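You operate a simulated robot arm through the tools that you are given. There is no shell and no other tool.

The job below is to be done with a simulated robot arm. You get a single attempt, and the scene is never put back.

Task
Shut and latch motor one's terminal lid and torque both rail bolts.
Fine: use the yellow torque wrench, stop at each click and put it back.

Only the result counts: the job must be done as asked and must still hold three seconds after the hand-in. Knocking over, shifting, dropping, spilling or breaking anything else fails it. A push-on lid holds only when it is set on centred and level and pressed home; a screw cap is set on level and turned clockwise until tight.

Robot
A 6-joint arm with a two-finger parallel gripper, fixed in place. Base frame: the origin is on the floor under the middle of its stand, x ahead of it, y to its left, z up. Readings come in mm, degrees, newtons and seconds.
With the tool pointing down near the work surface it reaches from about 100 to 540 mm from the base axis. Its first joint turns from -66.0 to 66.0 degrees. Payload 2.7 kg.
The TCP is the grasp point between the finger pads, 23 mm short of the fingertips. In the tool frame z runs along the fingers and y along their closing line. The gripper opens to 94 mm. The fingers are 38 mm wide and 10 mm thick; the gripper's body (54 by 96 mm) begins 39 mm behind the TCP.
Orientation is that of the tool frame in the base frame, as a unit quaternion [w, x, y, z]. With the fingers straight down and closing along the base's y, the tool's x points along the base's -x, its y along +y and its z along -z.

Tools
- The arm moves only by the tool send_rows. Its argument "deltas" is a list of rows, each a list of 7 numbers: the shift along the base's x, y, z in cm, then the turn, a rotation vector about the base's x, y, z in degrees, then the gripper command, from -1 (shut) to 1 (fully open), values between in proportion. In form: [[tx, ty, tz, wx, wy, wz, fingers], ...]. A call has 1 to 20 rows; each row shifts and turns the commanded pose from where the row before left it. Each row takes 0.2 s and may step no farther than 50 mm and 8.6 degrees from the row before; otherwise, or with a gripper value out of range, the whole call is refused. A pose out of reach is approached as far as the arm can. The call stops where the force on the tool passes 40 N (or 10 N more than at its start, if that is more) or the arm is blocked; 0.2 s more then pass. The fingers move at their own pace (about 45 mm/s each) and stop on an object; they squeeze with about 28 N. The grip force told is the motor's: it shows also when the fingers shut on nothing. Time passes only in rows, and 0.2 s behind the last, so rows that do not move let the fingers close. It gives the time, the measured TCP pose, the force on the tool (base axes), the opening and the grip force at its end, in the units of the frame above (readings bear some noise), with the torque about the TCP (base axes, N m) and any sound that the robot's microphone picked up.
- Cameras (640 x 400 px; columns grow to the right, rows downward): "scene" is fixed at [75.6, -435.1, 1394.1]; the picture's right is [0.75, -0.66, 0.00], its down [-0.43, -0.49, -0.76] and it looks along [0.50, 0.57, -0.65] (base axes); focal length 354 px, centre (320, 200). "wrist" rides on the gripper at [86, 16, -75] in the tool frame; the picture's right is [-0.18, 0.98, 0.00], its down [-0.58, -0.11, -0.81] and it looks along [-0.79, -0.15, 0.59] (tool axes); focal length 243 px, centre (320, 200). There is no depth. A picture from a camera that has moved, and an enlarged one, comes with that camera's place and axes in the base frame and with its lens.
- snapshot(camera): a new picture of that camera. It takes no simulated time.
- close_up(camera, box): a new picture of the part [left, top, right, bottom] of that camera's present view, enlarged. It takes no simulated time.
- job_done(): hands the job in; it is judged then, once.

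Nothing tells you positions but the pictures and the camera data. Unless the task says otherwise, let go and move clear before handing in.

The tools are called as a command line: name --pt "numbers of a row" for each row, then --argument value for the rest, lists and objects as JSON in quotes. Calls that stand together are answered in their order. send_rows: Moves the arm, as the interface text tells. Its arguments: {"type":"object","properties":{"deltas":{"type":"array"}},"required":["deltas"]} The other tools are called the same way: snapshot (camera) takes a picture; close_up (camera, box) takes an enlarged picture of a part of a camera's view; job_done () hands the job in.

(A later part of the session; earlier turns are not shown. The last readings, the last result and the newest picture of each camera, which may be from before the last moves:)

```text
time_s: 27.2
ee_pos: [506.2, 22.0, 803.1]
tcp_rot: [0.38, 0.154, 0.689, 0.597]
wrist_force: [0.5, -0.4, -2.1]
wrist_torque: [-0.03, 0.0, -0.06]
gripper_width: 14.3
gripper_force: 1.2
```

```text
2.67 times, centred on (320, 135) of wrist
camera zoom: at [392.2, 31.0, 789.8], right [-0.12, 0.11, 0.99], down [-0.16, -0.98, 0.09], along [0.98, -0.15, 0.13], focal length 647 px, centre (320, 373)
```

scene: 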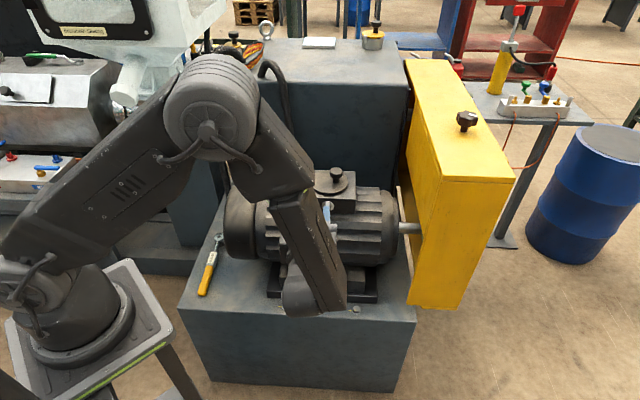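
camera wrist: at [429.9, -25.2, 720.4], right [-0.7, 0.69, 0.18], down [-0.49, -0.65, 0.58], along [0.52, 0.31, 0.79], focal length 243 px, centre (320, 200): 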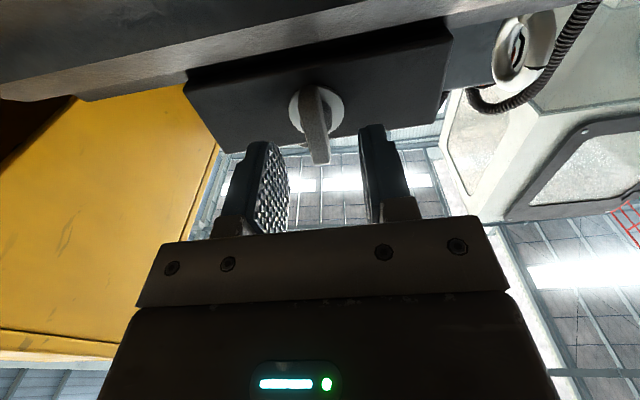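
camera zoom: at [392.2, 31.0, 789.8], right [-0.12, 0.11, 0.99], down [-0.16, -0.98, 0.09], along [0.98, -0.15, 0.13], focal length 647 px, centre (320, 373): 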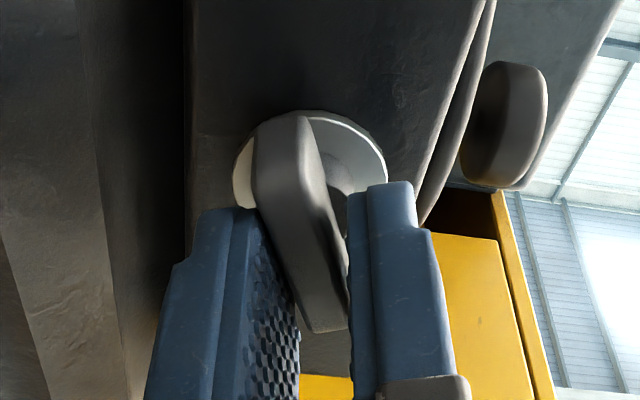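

The bar is at about 70° and following well. I'll continue to 90° and slightly past it to feel for the stop.

send_rows --pt "0.009 -0.009 -0.042 4.5 4.5 0 -0.72" --pt "0.006 -0.006 -0.044 4.5 4.5 0 -0.72" --pt "0.002 -0.002 -0.044 4.5 4.5 0 -0.72" --pt "0 0 -0.03 3 3 0 -0.72"

close_up --camera "wrist" --box '[200, 60, 440, 210]'

```text
time_s: 28.2
ee_pos: [506.1, 21.5, 801.8]
tcp_rot: [0.252, 0.291, 0.645, 0.661]
wrist_force: [-0.9, -0.6, -1.5]
wrist_torque: [-0.04, 0.01, -0.03]
gripper_width: 13.8
gripper_force: 0.9
```

```text
2.67 times, centred on (320, 135) of wrist
camera zoom: at [392.8, 30.7, 823.5], right [0.17, -0.17, 0.97], down [-0.17, -0.98, -0.14], along [0.97, -0.14, -0.2], focal length 647 px, centre (320, 373)
```

zoom: 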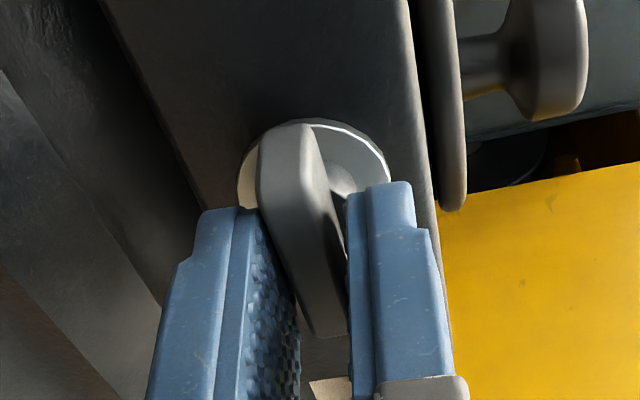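

send_rows --pt "0 0 -0.02 2.1 2.1 0 -0.72" --pt "0 0 -0.02 2.1 2.1 0 -0.72" --pt "0 0 0 0 0 0 -0.72"

close_up --camera "wrist" --box '[200, 60, 440, 210]'

```text
time_s: 29.0
ee_pos: [505.5, 20.8, 801.5]
tcp_rot: [0.217, 0.324, 0.628, 0.673]
wrist_force: [4.0, 3.0, -8.7]
wrist_torque: [-0.22, -0.07, -0.15]
gripper_width: 17.1
gripper_force: 4.7
```

```text
2.67 times, centred on (320, 135) of wrist
camera zoom: at [393.8, 28.1, 832.1], right [0.24, -0.24, 0.94], down [-0.18, -0.96, -0.2], along [0.95, -0.12, -0.28], focal length 647 px, centre (320, 373)
```

zoom: 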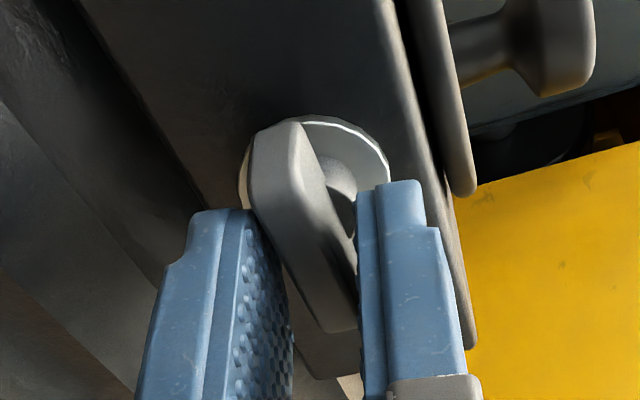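

The bar now resists: the fingers were forced open to 17 mm at about 98° of tool turn. That means the bar is at its 90° stop and horizontal. I'll untwist slightly, open, and back straight out.

send_rows --pt "0 0 0 -3 -3 0 -0.6" --pt "0 0 0 -2 -2 0 -0.3" --pt "0 0 0 0 0 0 -0.1" --pt "-1.5 -1.5 0 0 0 0 -0.1" --pt "-2.5 -2.5 0 0 0 0 -0.1" --pt "-3 -3 0 0 0 0 -0.1" --pt "-3 -3 0 0 0 0 -0.1" --pt "0 0 0 0 0 0 -0.1"

snapshot --camera "wrist"

snapshot --camera "scene"

```text
time_s: 30.8
ee_pos: [403.2, -79.0, 801.4]
tcp_rot: [0.26, 0.284, 0.646, 0.659]
wrist_force: [0.0, 0.1, -0.8]
wrist_torque: [0.0, -0.02, 0.01]
gripper_width: 42.1
gripper_force: 0.1
```

```text
taken
camera wrist: at [288.4, -69.1, 820.9], right [0.16, -0.16, 0.98], down [-0.16, -0.98, -0.13], along [0.97, -0.14, -0.18], focal length 243 px, centre (320, 200)
```

wrist: 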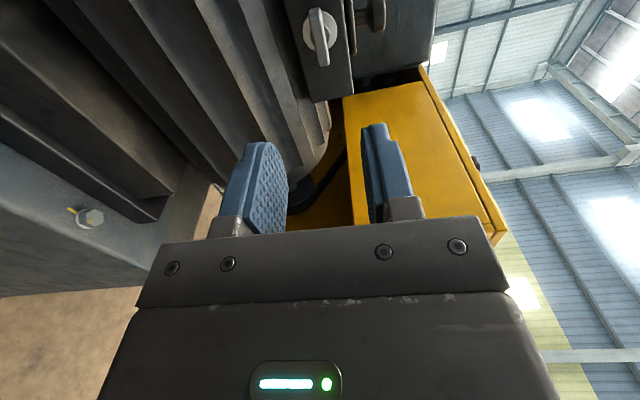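

```text
taken
```

scene: 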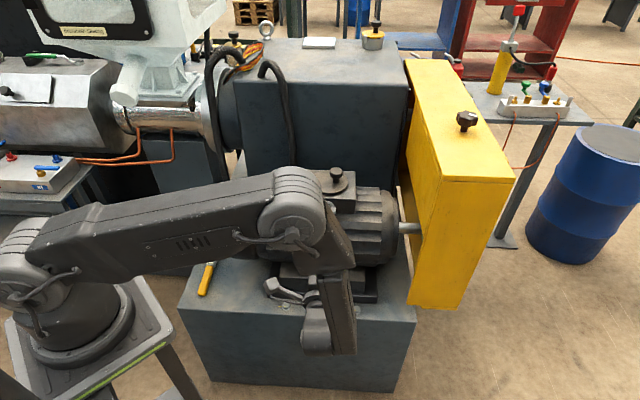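

The bar now lies parallel to the box's top edge, which means the latch is turned. I'll raise the arm and reverse the reorientation to point the tool down for the wrench.

send_rows --pt "-2 0 3 -5.9 -5.9 0 -0.1" --pt "-2 1 3 -5.9 -5.9 0 0" --pt "-1 1 3 -5.9 -5.9 0 0" --pt "0 1 3 -5.9 -5.9 0 0" --pt "0 1 3 -5.9 -5.9 0 0" --pt "0 1 2 -5.9 -5.9 0 0" --pt "0 1 0 -5.9 -5.9 0 0" --pt "0 1 0 -5.9 -5.9 0 0" --pt "0 1 0 -5.9 -5.9 0 0" --pt "0 1 0 -5.9 -5.9 0 0" --pt "0 0 0 -3 -3 0 0" --pt "0 0 0 0 0 0 0"

close_up --camera "scene" --box '[280, 150, 376, 210]'

```text
time_s: 33.4
ee_pos: [357.7, 9.0, 971.8]
tcp_rot: [0.644, -0.245, 0.662, 0.296]
wrist_force: [-0.4, 0.2, 0.4]
wrist_torque: [-0.01, 0.01, 0.02]
gripper_width: 47.0
gripper_force: 0.1
```

```text
6.67 times, centred on (328, 180) of scene
camera zoom: at [75.6, -435.1, 1394.1], right [0.75, -0.66, 0.0], down [-0.43, -0.49, -0.76], along [0.5, 0.57, -0.65], focal length 2364 px, centre (267, 333)
```

zoom: 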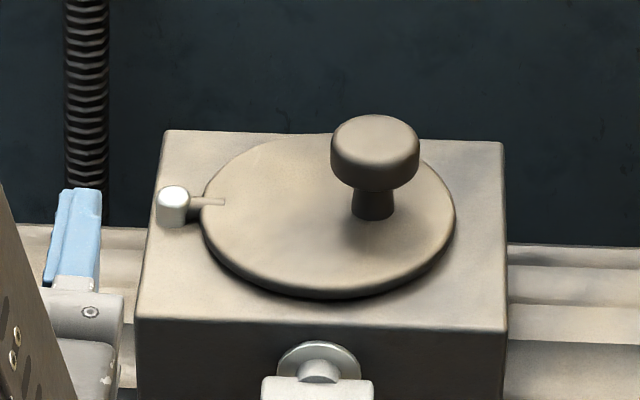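

The scene view confirms the wing knob is horizontal and the lid is closed. I'll tilt the tool back to vertical while moving over toward the wrench.

send_rows --pt "0 0 0 -2.8 -2.8 0 0" --pt "-0.8 2 0 -5.785 5.785 0 0" --pt "-0.8 2 0 -5.785 5.785 0 0" --pt "-0.8 2 0 -5.785 5.785 0 0" --pt "-0.8 2 0 -5.785 5.785 0 0" --pt "-0.8 2 0 -5.785 5.785 0 0" --pt "-0.8 2 0 -5.785 5.785 0 0" --pt "-0.8 2 0 -5.785 5.785 0 0" --pt "-0.8 2 0 -5.785 5.785 0 0" --pt "-0.8 2 0 -5.785 5.785 0 0" --pt "-0.8 2 0 -5.785 5.785 0 0" --pt "-0.8 2 0 -5.785 5.785 0 0" --pt "0 0 0 0 0 0 0"

snapshot --camera "wrist"

snapshot --camera "scene"

```text
time_s: 36.2
ee_pos: [270.3, 231.4, 970.5]
tcp_rot: [0.0, -0.378, 0.926, 0.0]
wrist_force: [0.0, -1.0, 0.0]
wrist_torque: [-0.03, 0.01, -0.04]
gripper_width: 46.9
gripper_force: 0.0
```

```text
taken
camera wrist: at [196.6, 182.8, 1044.9], right [-0.56, 0.83, 0.0], down [0.49, 0.33, 0.81], along [0.67, 0.45, -0.59], focal length 243 px, centre (320, 200)
```

wrist: 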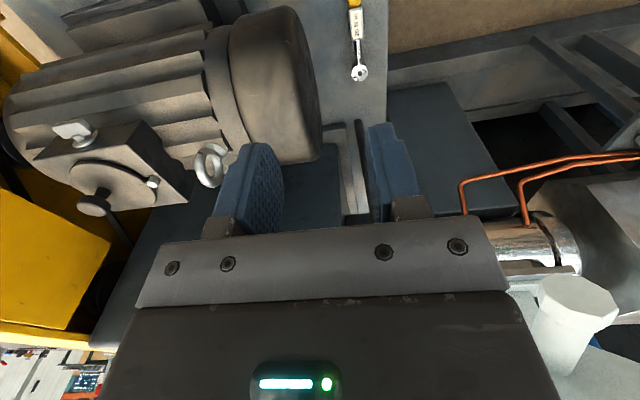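

```text
taken
```

scene: 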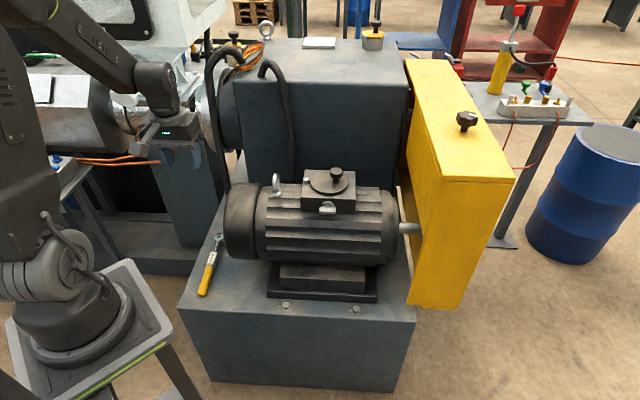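

The latch looks set, and the wrench is visible. I'll zoom in on it from the wrist camera to fix its height and shape.

close_up --camera "wrist" --box '[310, 0, 438, 80]'

close_up --camera "scene" --box '[196, 225, 244, 255]'

close_up --camera "scene" --box '[306, 170, 354, 220]'

```text
5.00 times, centred on (374, 40) of wrist
camera zoom: at [196.6, 182.8, 1044.9], right [-0.56, 0.83, 0.0], down [0.49, 0.33, 0.81], along [0.67, 0.45, -0.59], focal length 1213 px, centre (50, 1000)
```

zoom: 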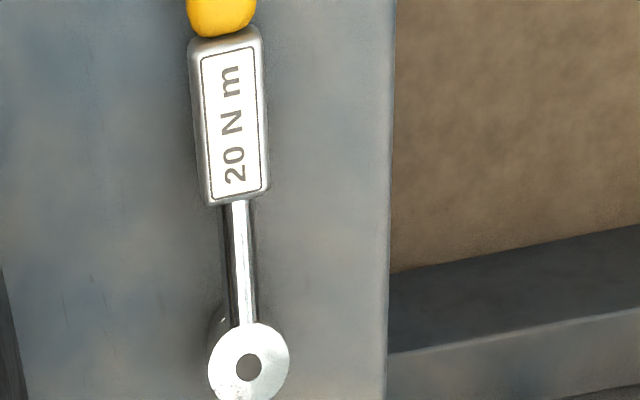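

```text
13.33 times, centred on (220, 240) of scene
camera zoom: at [75.6, -435.1, 1394.1], right [0.75, -0.66, 0.0], down [-0.43, -0.49, -0.76], along [0.5, 0.57, -0.65], focal length 4727 px, centre (1653, -333)
```

zoom: 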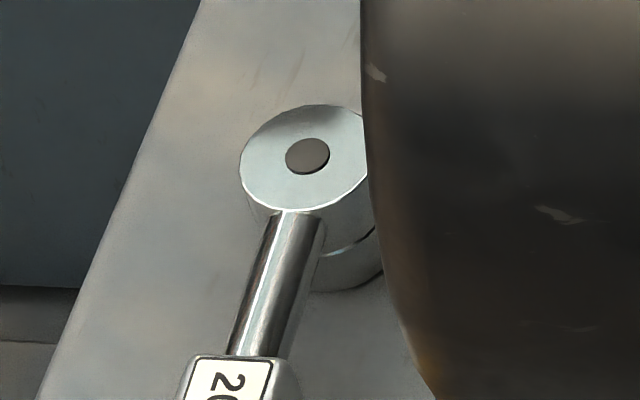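

```text
8.00 times, centred on (330, 195) of scene
camera zoom: at [75.6, -435.1, 1394.1], right [0.75, -0.66, 0.0], down [-0.43, -0.49, -0.76], along [0.5, 0.57, -0.65], focal length 2836 px, centre (240, 240)
```

zoom: 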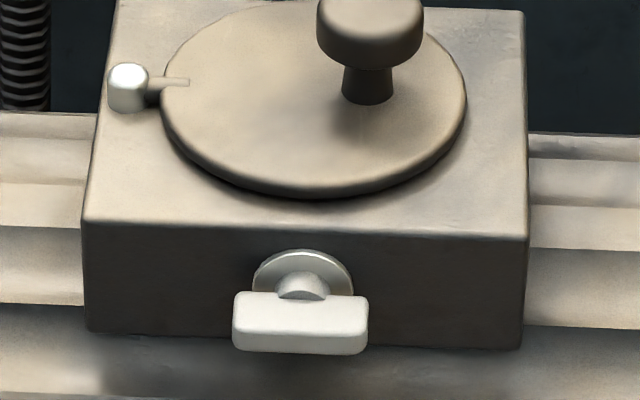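

The latch is set horizontally. The wrench stands on a socket under its head, at about z 535 on top. I'll back the arm off to see the whole wrench.

send_rows --pt "-3.5 -3.5 -2 0 0 0 0" --pt "-3.5 -3.5 -2 0 0 0 0" --pt "0 0 -3 0 0 4 0" --pt "0 0 0 0 0 0 0"

snapshot --camera "wrist"

close_up --camera "wrist" --box '[270, 40, 430, 140]'

```text
refused: row 1 steps farther than a row can; nothing moved
```

```text
taken
camera wrist: at [196.6, 182.8, 1044.9], right [-0.56, 0.83, 0.0], down [0.49, 0.33, 0.81], along [0.67, 0.45, -0.59], focal length 243 px, centre (320, 200)
```

wrist: 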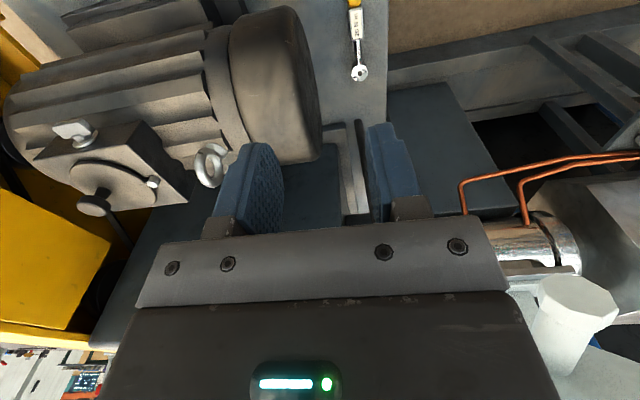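

```text
4.00 times, centred on (350, 90) of wrist
camera zoom: at [196.6, 182.8, 1044.9], right [-0.56, 0.83, 0.0], down [0.49, 0.33, 0.81], along [0.67, 0.45, -0.59], focal length 970 px, centre (200, 640)
```

zoom: 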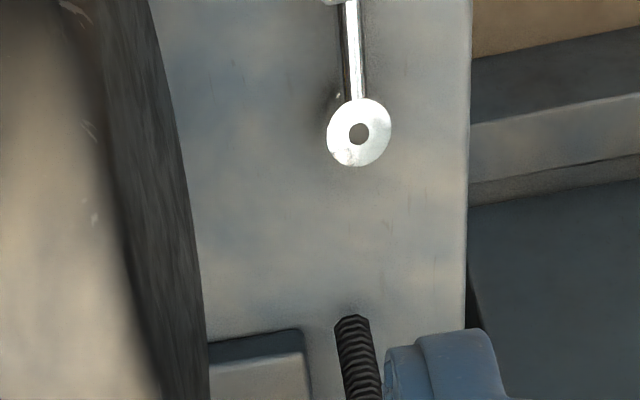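

The last call was refused because one step was too long. I'll repeat the move with shorter steps.

send_rows --pt "-2.4 -2.4 -1.5 0 0 0 0" --pt "-2.4 -2.4 -1.5 0 0 0 0" --pt "-2.4 -2.4 -1.5 0 0 0 0" --pt "0 0 -3 0 0 4 0" --pt "0 0 0 0 0 0 0"

snapshot --camera "wrist"

close_up --camera "wrist" --box '[270, 20, 430, 120]'

```text
time_s: 37.4
ee_pos: [196.1, 159.3, 897.9]
tcp_rot: [0.0, -0.411, 0.912, 0.001]
wrist_force: [0.5, 0.7, -0.8]
wrist_torque: [0.05, -0.01, 0.04]
gripper_width: 47.3
gripper_force: 0.1
```

```text
taken
camera wrist: at [126.9, 105.9, 972.5], right [-0.61, 0.79, 0.0], down [0.47, 0.36, 0.81], along [0.64, 0.5, -0.59], focal length 243 px, centre (320, 200)
```

wrist: 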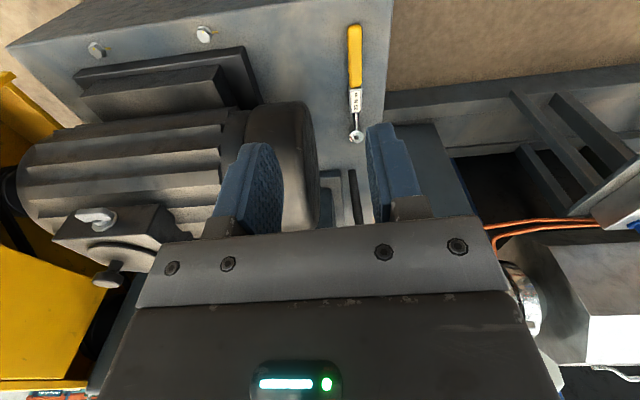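

```text
4.00 times, centred on (350, 70) of wrist
camera zoom: at [126.9, 105.9, 972.5], right [-0.61, 0.79, 0.0], down [0.47, 0.36, 0.81], along [0.64, 0.5, -0.59], focal length 970 px, centre (200, 720)
```

zoom: 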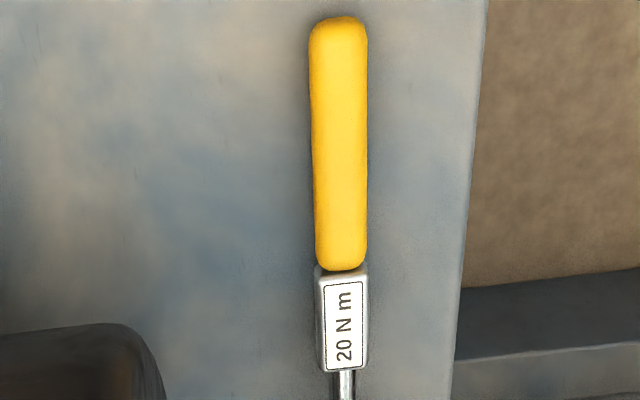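

I now have the wrench pose. The head is at about (357, 389) with its top at z 535, and the axis heads 45° with the handle toward the robot. It slopes down about 5° to the handle end near (210, 242). I'll move above the handle, match the slope, and look again.

send_rows --pt "1.5 3 -2 0 0 -3.5 0.28" --pt "1.5 3 -2 3.75 -3.75 0 0.28" --pt "1.5 3 -2.5 0 0 0 0.28" --pt "1.4 3 -2.5 0 0 0 0.28" --pt "0 0.7 -4 0 0 0 0.28" --pt "0 0 -4 0 0 0 0.28" --pt "0 0 -4 0 0 0 0.28" --pt "0 0 -4 0 0 0 0.28" --pt "0 0 0 0 0 0 0.28"

snapshot --camera "wrist"

close_up --camera "scene" --box '[160, 170, 320, 310]'

```text
time_s: 39.4
ee_pos: [240.4, 305.8, 677.0]
tcp_rot: [0.04, -0.382, 0.923, 0.029]
wrist_force: [0.7, 0.1, -0.8]
wrist_torque: [0.0, 0.0, 0.0]
gripper_width: 60.3
gripper_force: 0.0
out of reach, approached as far as the arm can: row 7, 8
```

```text
taken
camera wrist: at [164.0, 250.4, 744.3], right [-0.57, 0.82, 0.04], down [0.45, 0.27, 0.86], along [0.69, 0.5, -0.52], focal length 243 px, centre (320, 200)
```

wrist: 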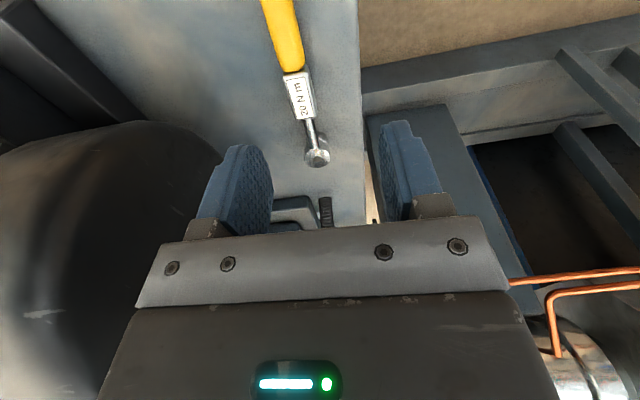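

```text
2.86 times, centred on (240, 240) of scene
camera zoom: at [75.6, -435.1, 1394.1], right [0.75, -0.66, 0.0], down [-0.43, -0.49, -0.76], along [0.5, 0.57, -0.65], focal length 1013 px, centre (549, 86)
```

zoom: 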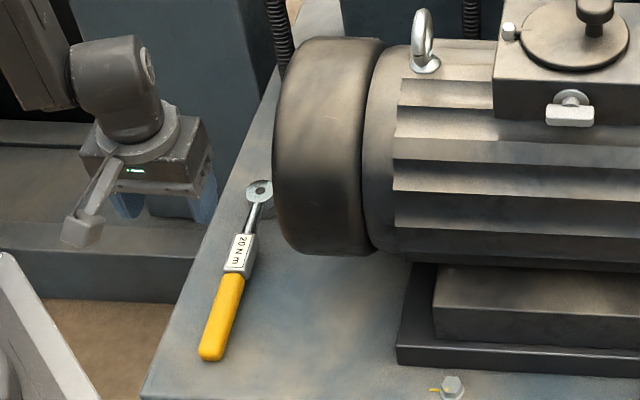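

The arm reported the pose as out of reach and ended about 24 mm off laterally. I'll look at the arm's configuration before continuing.

snapshot --camera "scene"

send_rows --pt "0 0 4 0 0 0 0.28" --pt "0 0 4 0 0 0 0.28" --pt "0 0 0 0 0 0 0.28"

```text
taken
```

scene: 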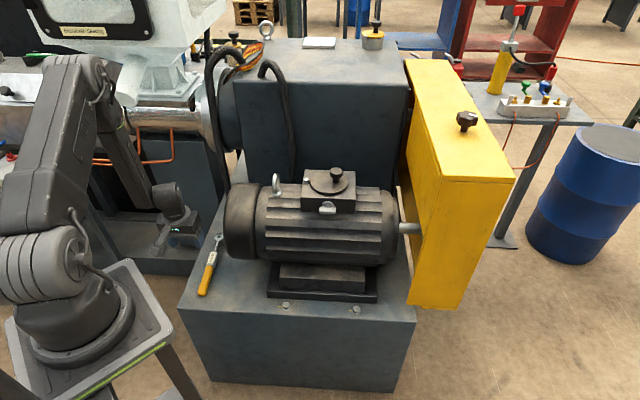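

```text
time_s: 40.2
ee_pos: [240.9, 308.4, 757.7]
tcp_rot: [0.043, -0.382, 0.923, 0.018]
wrist_force: [0.5, -0.6, -0.2]
wrist_torque: [0.0, -0.02, 0.03]
gripper_width: 60.1
gripper_force: 0.0
out of reach, approached as far as the arm can: row 1
```

At z 758 the pose is reachable again. I'll return to directly above the handle with the tool vertical and test whether the straight-down descent works.

send_rows --pt "1.4 -2.2 0 -3.75 3.75 0 0.28" --pt "0 0 0 0 0 0 0.28" --pt "0 0 -2 0 0 0 0.28" --pt "0 0 -2 0 0 0 0.28"

send_rows --pt "0 0 -2 0 0 0 0.28" --pt "0 0 -2 0 0 0 0.28"

```text
time_s: 41.2
ee_pos: [253.0, 282.6, 717.1]
tcp_rot: [0.001, -0.382, 0.924, 0.0]
wrist_force: [0.2, -0.2, -0.2]
wrist_torque: [-0.02, 0.0, 0.0]
gripper_width: 60.3
gripper_force: 0.0
```

```text
time_s: 41.8
ee_pos: [254.8, 282.5, 675.4]
tcp_rot: [0.001, -0.383, 0.924, 0.0]
wrist_force: [1.0, -0.4, -0.2]
wrist_torque: [-0.02, -0.01, -0.01]
gripper_width: 60.2
gripper_force: 0.1
```

With the tool vertical the descent works. I'll check the alignment over the handle from here.

snapshot --camera "wrist"

close_up --camera "scene" --box '[160, 190, 288, 310]'

```text
taken
camera wrist: at [181.0, 233.7, 751.1], right [-0.56, 0.83, 0.0], down [0.49, 0.33, 0.81], along [0.67, 0.46, -0.59], focal length 243 px, centre (320, 200)
```

wrist: 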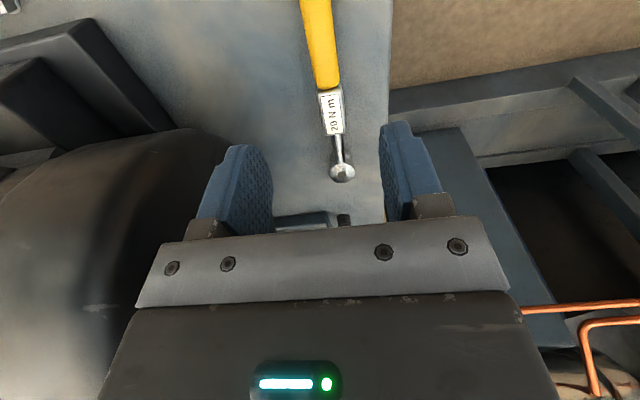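

```text
3.33 times, centred on (224, 250) of scene
camera zoom: at [75.6, -435.1, 1394.1], right [0.75, -0.66, 0.0], down [-0.43, -0.49, -0.76], along [0.5, 0.57, -0.65], focal length 1182 px, centre (640, 33)
```

zoom: 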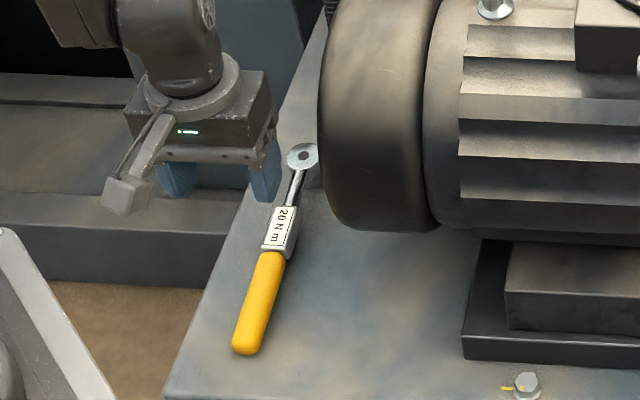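

The handle's centreline passes through about (253, 284.5) at the grip point. I'll correct 3 mm sideways and descend, stopping short of the plinth, which I put at z ≈ 502.

send_rows --pt "-0.19 0.19 -2.5 0 0 0 0.28" --pt "0 0 -3 0 0 0 0.28" --pt "0 0 -3 0 0 0 0.28" --pt "0 0 -2.5 0 0 0 0.28" --pt "0 0 0 0 0 0 0.28"

snapshot --camera "wrist"

close_up --camera "scene" --box '[160, 215, 288, 310]'

```text
time_s: 43.0
ee_pos: [251.6, 284.7, 565.1]
tcp_rot: [0.001, -0.382, 0.924, 0.0]
wrist_force: [-1.2, -0.6, 0.8]
wrist_torque: [0.01, 0.01, 0.03]
gripper_width: 60.4
gripper_force: 0.0
```

```text
taken
camera wrist: at [178.3, 236.0, 640.5], right [-0.56, 0.83, 0.0], down [0.49, 0.33, 0.81], along [0.67, 0.46, -0.59], focal length 243 px, centre (320, 200)
```

wrist: 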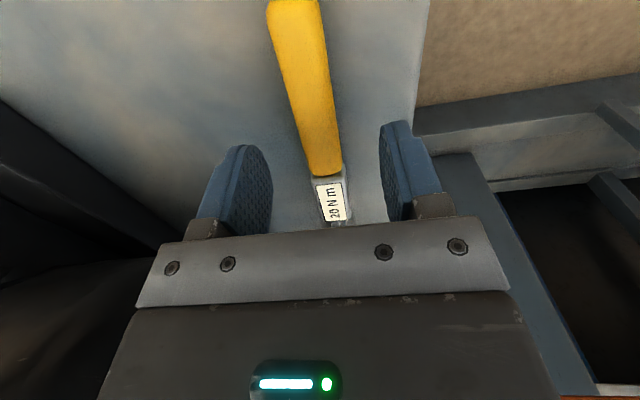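

```text
4.21 times, centred on (224, 262) of scene
camera zoom: at [75.6, -435.1, 1394.1], right [0.75, -0.66, 0.0], down [-0.43, -0.49, -0.76], along [0.5, 0.57, -0.65], focal length 1493 px, centre (724, -63)
```

zoom: 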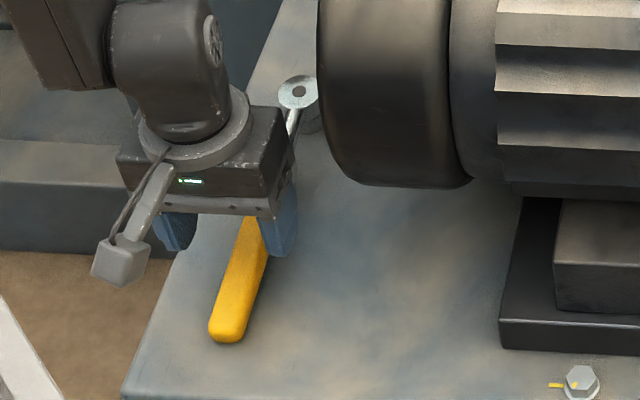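

The handle is centred between the fingers. I'll go down the last 35 mm gently and grip.

send_rows --pt "0 0 -1.5 0 0 0 0.28" --pt "0 0 -1.2 0 0 0 0.28" --pt "0 0 -0.5 0 0 0 0.28" --pt "0 0 -0.3 0 0 0 0.28" --pt "0 0 0 0 0 0 0.28"

close_up --camera "scene" --box '[180, 225, 260, 305]'

```text
time_s: 44.2
ee_pos: [250.8, 286.3, 533.6]
tcp_rot: [0.0, -0.382, 0.924, 0.001]
wrist_force: [-0.7, 0.0, -0.7]
wrist_torque: [0.0, -0.02, -0.02]
gripper_width: 59.9
gripper_force: 0.0
```

```text
5.00 times, centred on (220, 265) of scene
camera zoom: at [75.6, -435.1, 1394.1], right [0.75, -0.66, 0.0], down [-0.43, -0.49, -0.76], along [0.5, 0.57, -0.65], focal length 1773 px, centre (820, -125)
```

zoom: 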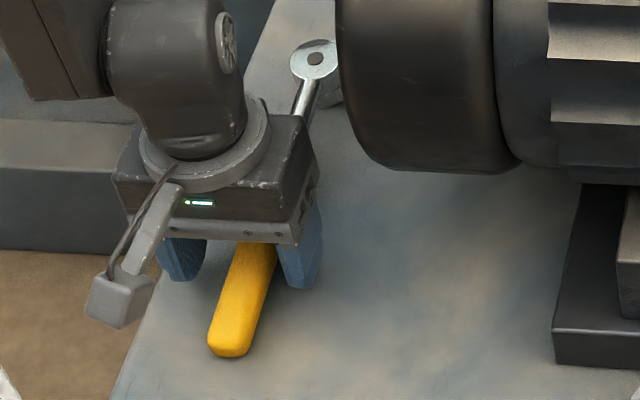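

send_rows --pt "0 0 -0.3 0 0 0 0.28" --pt "0 0 0 0 0 0 0.28"

send_rows --pt "0 0 0 0 0 0 -0.3" --pt "0 0 0 0 0 0 -1" --pt "0 0 0 0 0 0 -1" --pt "0 0 0 0 0 0 -1"

snapshot --camera "wrist"

```text
time_s: 44.8
ee_pos: [252.9, 285.4, 529.0]
tcp_rot: [0.0, -0.382, 0.924, 0.0]
wrist_force: [0.6, 0.5, 0.5]
wrist_torque: [-0.02, -0.01, -0.02]
gripper_width: 60.3
gripper_force: 0.1
```

```text
time_s: 45.8
ee_pos: [252.3, 287.1, 529.7]
tcp_rot: [0.0, -0.382, 0.924, 0.001]
wrist_force: [0.3, -0.9, 1.9]
wrist_torque: [-0.01, 0.01, -0.35]
gripper_width: 24.0
gripper_force: 28.0
```

```text
taken
camera wrist: at [178.7, 237.0, 604.5], right [-0.56, 0.83, 0.0], down [0.49, 0.33, 0.81], along [0.67, 0.46, -0.59], focal length 243 px, centre (320, 200)
```

wrist: 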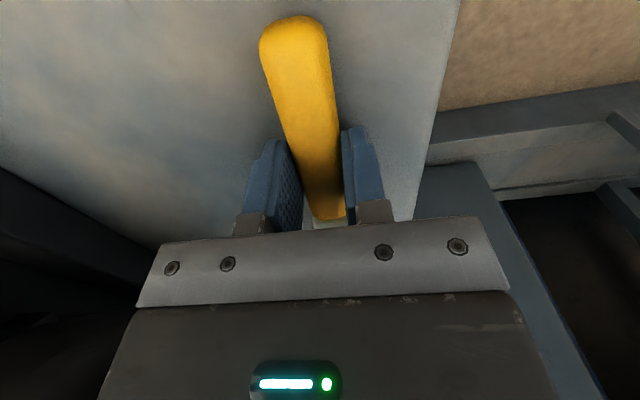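

The handle is gripped at 24 mm wide. I'll lift it slowly and watch whether the wrench pitches in the grip.

send_rows --pt "0 0 0.5 0 0 0 -1" --pt "0 0 1 0 0 0 -1" --pt "0 0 1.5 0 0 0 -1" --pt "0 0 2 0 0 0 -1" --pt "0 0 0 0 0 0 -1"

close_up --camera "scene" --box '[160, 195, 288, 305]'

snapshot --camera "wrist"

```text
time_s: 47.0
ee_pos: [252.0, 288.8, 580.1]
tcp_rot: [0.001, -0.382, 0.924, 0.001]
wrist_force: [-0.3, -0.8, -2.4]
wrist_torque: [-0.09, 0.1, 0.01]
gripper_width: 23.8
gripper_force: 28.3
```

```text
3.64 times, centred on (224, 250) of scene
camera zoom: at [75.6, -435.1, 1394.1], right [0.75, -0.66, 0.0], down [-0.43, -0.49, -0.76], along [0.5, 0.57, -0.65], focal length 1289 px, centre (669, 18)
```

zoom: 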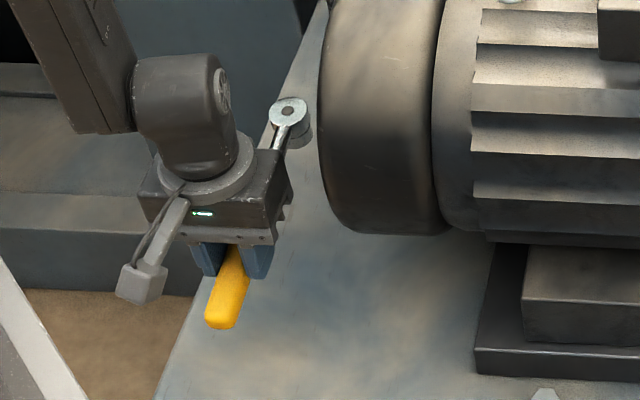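

```text
taken
camera wrist: at [179.0, 239.1, 654.8], right [-0.56, 0.83, 0.0], down [0.49, 0.33, 0.81], along [0.67, 0.46, -0.59], focal length 243 px, centre (320, 200)
```

wrist: 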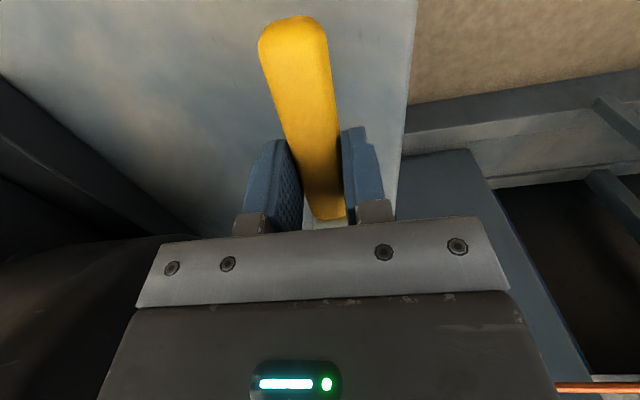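

The wrench holds firm: it weighs about 0.25 kg and didn't slip. Before moving on I'll zoom in on each bolt to read its hex and mark orientation.

close_up --camera "scene" --box '[274, 299, 298, 314]'

close_up --camera "scene" --box '[343, 302, 367, 317]'

```text
16.00 times, centred on (286, 306) of scene
camera zoom: at [75.6, -435.1, 1394.1], right [0.75, -0.66, 0.0], down [-0.43, -0.49, -0.76], along [0.5, 0.57, -0.65], focal length 5672 px, centre (864, -1504)
```

zoom: 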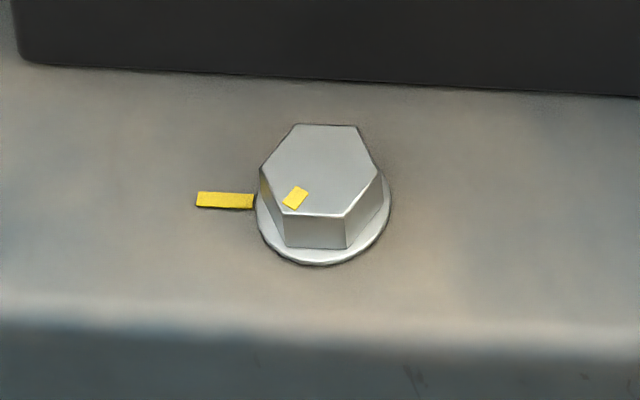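

```text
16.00 times, centred on (355, 310) of scene
camera zoom: at [75.6, -435.1, 1394.1], right [0.75, -0.66, 0.0], down [-0.43, -0.49, -0.76], along [0.5, 0.57, -0.65], focal length 5672 px, centre (-240, -1552)
```

zoom: 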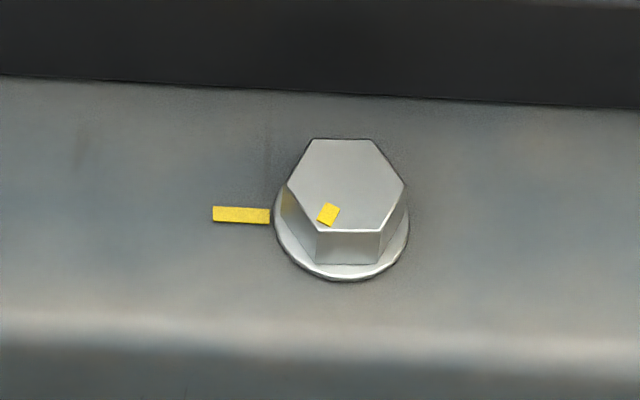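

The hexes are clear: both bolts have vertices at about 15° + 60°·k, the head marks sit near 195°, and the rail marks are at 135°. That makes about a 60° clockwise turn to align. I'll lift the wrench well above the motor and level it.

send_rows --pt "0 0 4 0 0 0 -1" --pt "0 0 4.5 0 0 0 -1" --pt "0 0 4.5 0 0 0 -1" --pt "0 0 4.5 0 0 0 -1" --pt "0 0 4.5 0 0 0 -1" --pt "0 0 4.5 0 0 0 -1" --pt "0 0 4.5 0 0 0 -1" --pt "0 0 1 0 0 0 -1" --pt "0 0 0 -1.9 1.9 0 -1" --pt "0 0 0 -1.85 1.85 0 -1" --pt "0 0 0 0 0 0 -1"

snapshot --camera "scene"

snapshot --camera "wrist"

```text
time_s: 49.4
ee_pos: [252.1, 285.4, 901.4]
tcp_rot: [-0.042, -0.382, 0.923, -0.018]
wrist_force: [-0.8, -0.8, -3.2]
wrist_torque: [-0.12, 0.15, 0.01]
gripper_width: 23.8
gripper_force: 28.0
```

```text
taken
```

scene: 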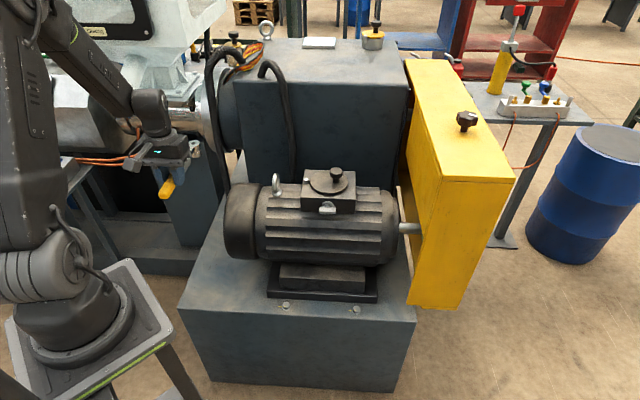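

```text
taken
camera wrist: at [184.7, 242.5, 983.1], right [-0.56, 0.83, -0.02], down [0.54, 0.38, 0.75], along [0.63, 0.41, -0.66], focal length 243 px, centre (320, 200)
```

wrist: 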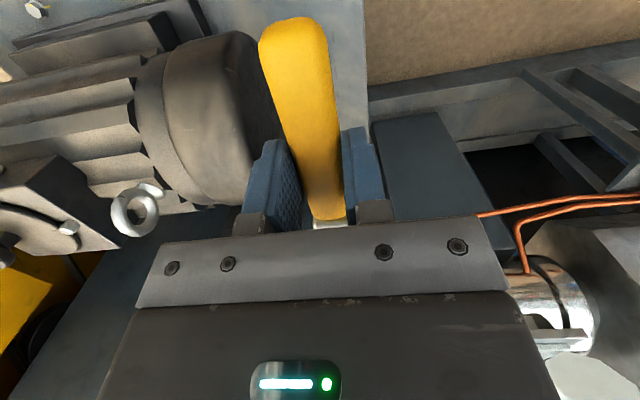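

The wrench is level in hand. I'll carry it over to bolt 1 at a safe height.

send_rows --pt "0.26 -4.16 0 0 0 0 -1" --pt "0.26 -4.16 0 0 0 0 -1" --pt "0.26 -4.16 0 0 0 0 -1" --pt "0.26 -4.16 0 0 0 0 -1" --pt "0.26 -4.16 0 0 0 0 -1" --pt "0.26 -4.16 0 0 0 0 -1" --pt "0.26 -4.16 0 0 0 0 -1" --pt "0.26 -4.16 0 0 0 0 -1" --pt "0 0 -4 0 0 0 -1" --pt "0 0 -4 0 0 0 -1" --pt "0 0 -4 0 0 0 -1" --pt "0 0 -4 0 0 0 -1" --pt "0 0 0 0 0 0 -1"

snapshot --camera "scene"

snapshot --camera "wrist"

```text
time_s: 52.2
ee_pos: [280.4, -48.3, 753.3]
tcp_rot: [-0.047, -0.379, 0.924, -0.024]
wrist_force: [0.1, 0.9, -2.4]
wrist_torque: [-0.12, 0.1, -0.01]
gripper_width: 23.6
gripper_force: 28.1
out of reach, approached as far as the arm can: row 11, 12
```

```text
taken
```

scene: 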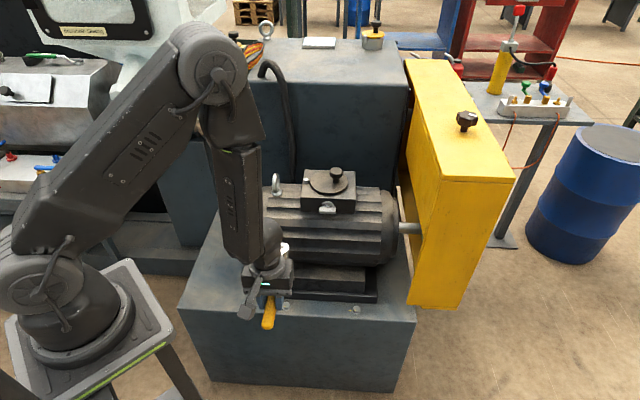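

```text
taken
camera wrist: at [213.5, -90.4, 836.2], right [-0.56, 0.83, -0.03], down [0.54, 0.39, 0.74], along [0.63, 0.4, -0.67], focal length 243 px, centre (320, 200)
```

wrist: 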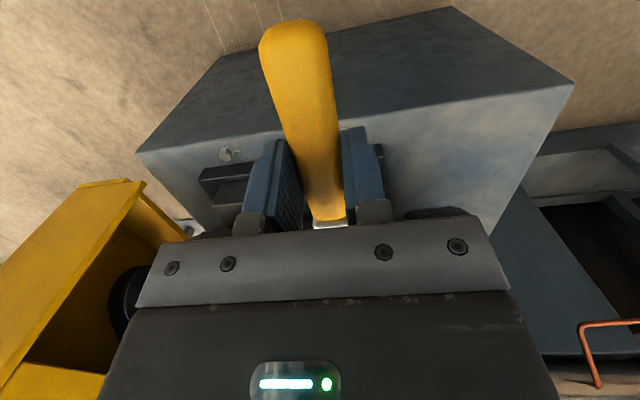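

The "out of reach" seems to come from tilting while the forearm passes vertical, near a wrist singularity, since vertical-tool descents work. I'll go back up, straighten the tool, descend vertically, and level the wrench only once I'm low.

send_rows --pt "0 0 4 0 0 0 -1" --pt "0 0 4 0 0 0 -1" --pt "0 0 0 0 0 0 -1" --pt "0 0 0 1.85 -1.85 0 -1" --pt "0 0 0 1.9 -1.9 0 -1" --pt "0 0 0 0 0 0 -1"

```text
time_s: 53.6
ee_pos: [279.5, -50.8, 835.2]
tcp_rot: [0.001, -0.382, 0.924, 0.001]
wrist_force: [0.9, 0.6, -3.0]
wrist_torque: [-0.11, 0.1, -0.02]
gripper_width: 24.0
gripper_force: 28.5
out of reach, approached as far as the arm can: row 1
```

send_rows --pt "0 0 -4 0 0 0 -1" --pt "0 0 -4 0 0 0 -1" --pt "0 0 -4 0 0 0 -1" --pt "0 0 -4 0 0 0 -1" --pt "0 0 -4 0 0 0 -1" --pt "0 0 -2 0 0 0 -1" --pt "0 0 0 0 0 0 -1"

snapshot --camera "scene"

close_up --camera "scene" --box '[225, 240, 353, 340]'

```text
time_s: 55.2
ee_pos: [289.9, -49.4, 617.5]
tcp_rot: [0.0, -0.381, 0.925, 0.001]
wrist_force: [-0.1, 0.0, -2.2]
wrist_torque: [-0.08, 0.14, 0.0]
gripper_width: 23.8
gripper_force: 27.9
out of reach, approached as far as the arm can: row 5
```

```text
taken
```

scene: 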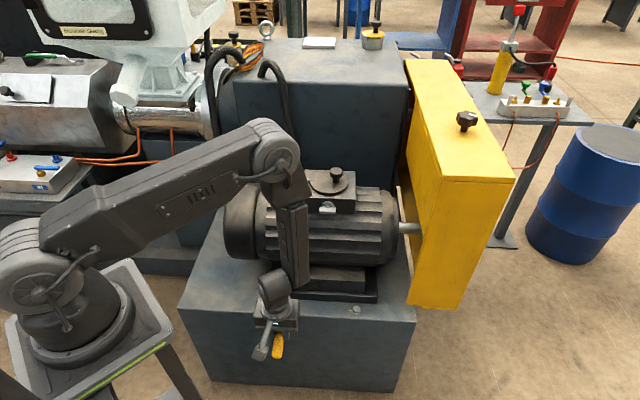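

```text
4.00 times, centred on (289, 290) of scene
camera zoom: at [75.6, -435.1, 1394.1], right [0.75, -0.66, 0.0], down [-0.43, -0.49, -0.76], along [0.5, 0.57, -0.65], focal length 1418 px, centre (444, -160)
```

zoom: 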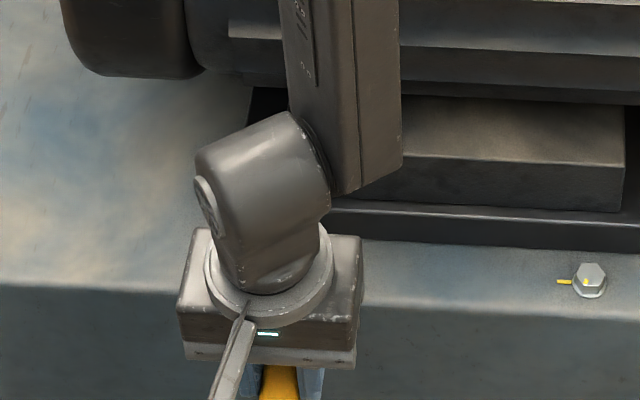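

The gripper blocks the scene camera's view of the bolt from this side, and I don't know how the socket's hex sits relative to the handle. I'll go back up and tilt the wrench so the scene camera can see into the socket.

send_rows --pt "0 0 4 0 0 0 -1" --pt "0 0 4 0 0 0 -1" --pt "0 0 4 0 0 0 -1" --pt "0 0 4 0 0 0 -1" --pt "0 0 4 0 0 0 -1" --pt "0.5 1.5 4 0 0 0 -1" --pt "0.5 1.5 4 0 0 0 -1" --pt "0.5 2 4 0 0 0 -1" --pt "0.5 2 2 0 0 0 -1" --pt "0.5 2 0 0 0 0 -1" --pt "0.5 2 0 0 0 0 -1" --pt "0 0 0 0 0 0 -1"

snapshot --camera "scene"

```text
time_s: 57.8
ee_pos: [319.5, 60.8, 956.8]
tcp_rot: [0.001, -0.382, 0.924, 0.001]
wrist_force: [0.2, -0.4, -2.8]
wrist_torque: [-0.09, 0.13, 0.02]
gripper_width: 23.8
gripper_force: 28.1
```

```text
taken
```

scene: 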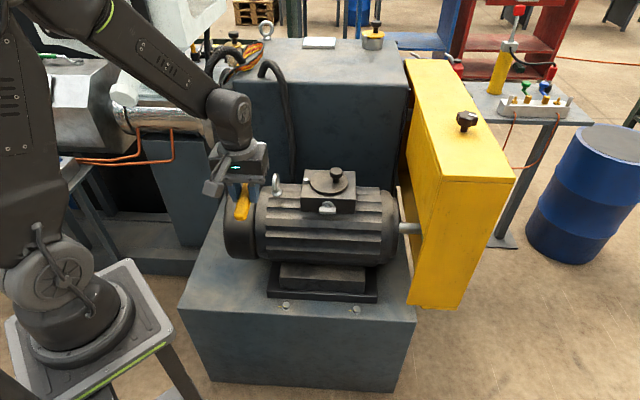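

send_rows --pt "0 0 1 -8 0 0 -1" --pt "0 0 1 -8 0 0 -1" --pt "0 0 1 -8 0 0 -1" --pt "0 0 1 -8 0 0 -1" --pt "0 0 1 -8 0 0 -1" --pt "0 0 0 -8 0 0 -1" --pt "0 0 0 -8 0 0 -1" --pt "0 0 0 0 0 0 -1"

snapshot --camera "scene"

```text
time_s: 59.6
ee_pos: [317.5, 59.4, 1006.6]
tcp_rot: [-0.179, -0.338, 0.816, -0.434]
wrist_force: [-0.4, -0.2, -2.7]
wrist_torque: [-0.04, 0.1, -0.01]
gripper_width: 24.0
gripper_force: 27.9
```

```text
taken
```

scene: 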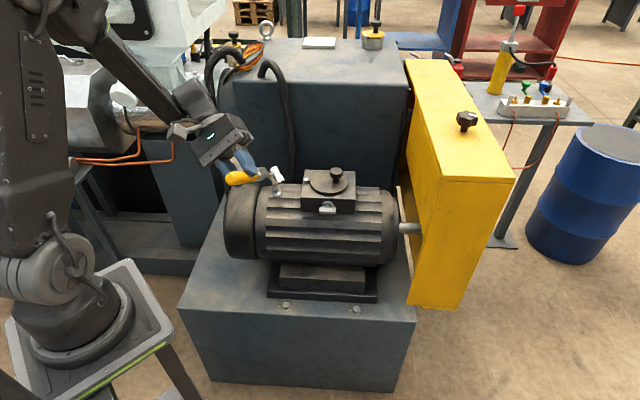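

Head is becoming visible. I'll tilt a bit further so the socket opening faces the camera.

send_rows --pt "0 0 1 -8 0 0 -1" --pt "0 0 1 -8 0 0 -1" --pt "0 0 1 -8 0 0 -1" --pt "0 0 0 0 0 0 -1"

close_up --camera "scene" --box '[200, 130, 328, 210]'

close_up --camera "scene" --box '[256, 155, 296, 180]'

```text
time_s: 60.6
ee_pos: [317.0, 59.3, 1037.1]
tcp_rot: [-0.245, -0.293, 0.708, -0.594]
wrist_force: [-0.4, 0.5, -2.1]
wrist_torque: [0.01, 0.14, -0.01]
gripper_width: 23.7
gripper_force: 28.0
```

```text
5.00 times, centred on (264, 170) of scene
camera zoom: at [75.6, -435.1, 1394.1], right [0.75, -0.66, 0.0], down [-0.43, -0.49, -0.76], along [0.5, 0.57, -0.65], focal length 1773 px, centre (600, 350)
```

zoom: 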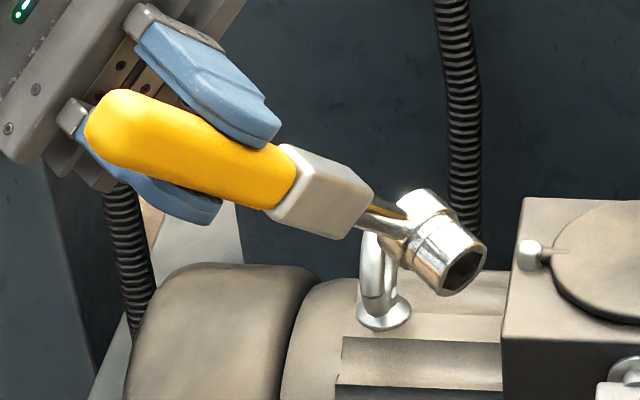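

```text
16.00 times, centred on (276, 168) of scene
camera zoom: at [75.6, -435.1, 1394.1], right [0.75, -0.66, 0.0], down [-0.43, -0.49, -0.76], along [0.5, 0.57, -0.65], focal length 5672 px, centre (1024, 720)
```

zoom: 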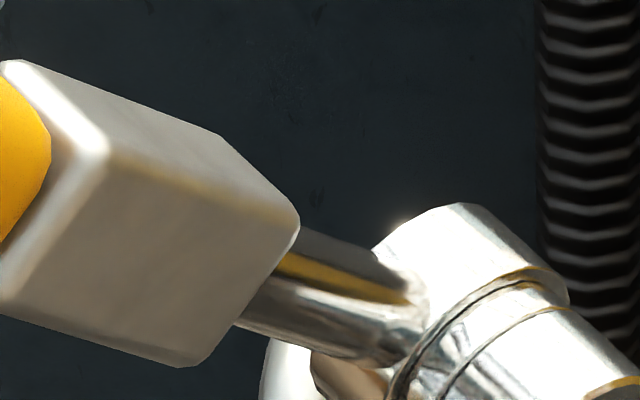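

Excellent, the hexagonal socket opening is visible. I'll zoom right in on it.

close_up --camera "scene" --box '[276, 164, 304, 192]'

close_up --camera "scene" --box '[240, 150, 304, 195]'

```text
14.29 times, centred on (290, 178) of scene
camera zoom: at [75.6, -435.1, 1394.1], right [0.75, -0.66, 0.0], down [-0.43, -0.49, -0.76], along [0.5, 0.57, -0.65], focal length 5065 px, centre (749, 514)
```

zoom: 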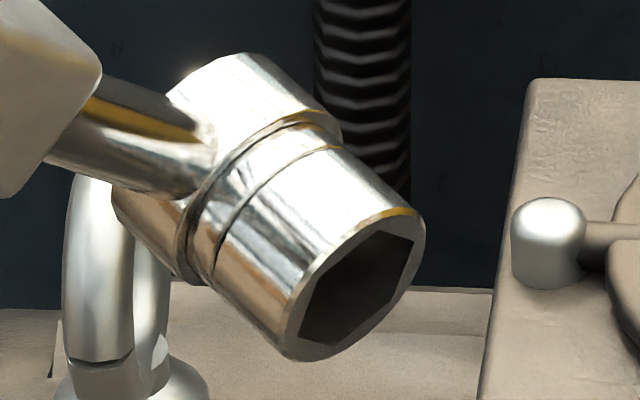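

```text
8.89 times, centred on (272, 172) of scene
camera zoom: at [75.6, -435.1, 1394.1], right [0.75, -0.66, 0.0], down [-0.43, -0.49, -0.76], along [0.5, 0.57, -0.65], focal length 3151 px, centre (747, 444)
```

zoom: 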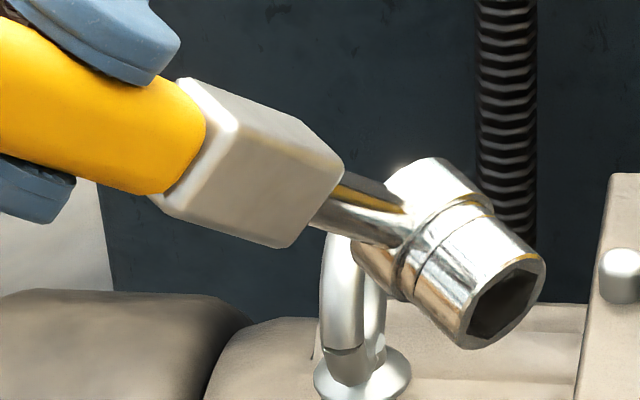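

close_up --camera "scene" --box '[287, 173, 297, 183]'

close_up --camera "scene" --box '[284, 171, 300, 181]'

```text
16.00 times, centred on (292, 178) of scene
camera zoom: at [75.6, -435.1, 1394.1], right [0.75, -0.66, 0.0], down [-0.43, -0.49, -0.76], along [0.5, 0.57, -0.65], focal length 5672 px, centre (768, 552)
```

zoom: 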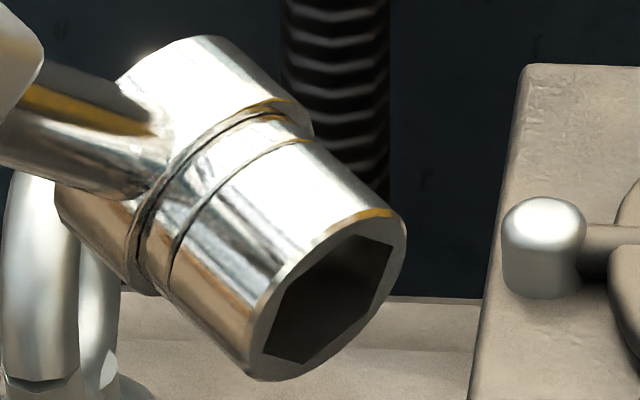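

```text
16.00 times, centred on (292, 176) of scene
camera zoom: at [75.6, -435.1, 1394.1], right [0.75, -0.66, 0.0], down [-0.43, -0.49, -0.76], along [0.5, 0.57, -0.65], focal length 5672 px, centre (768, 584)
```

zoom: 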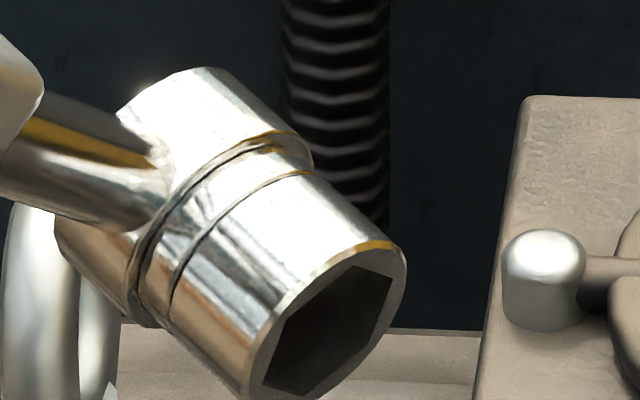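

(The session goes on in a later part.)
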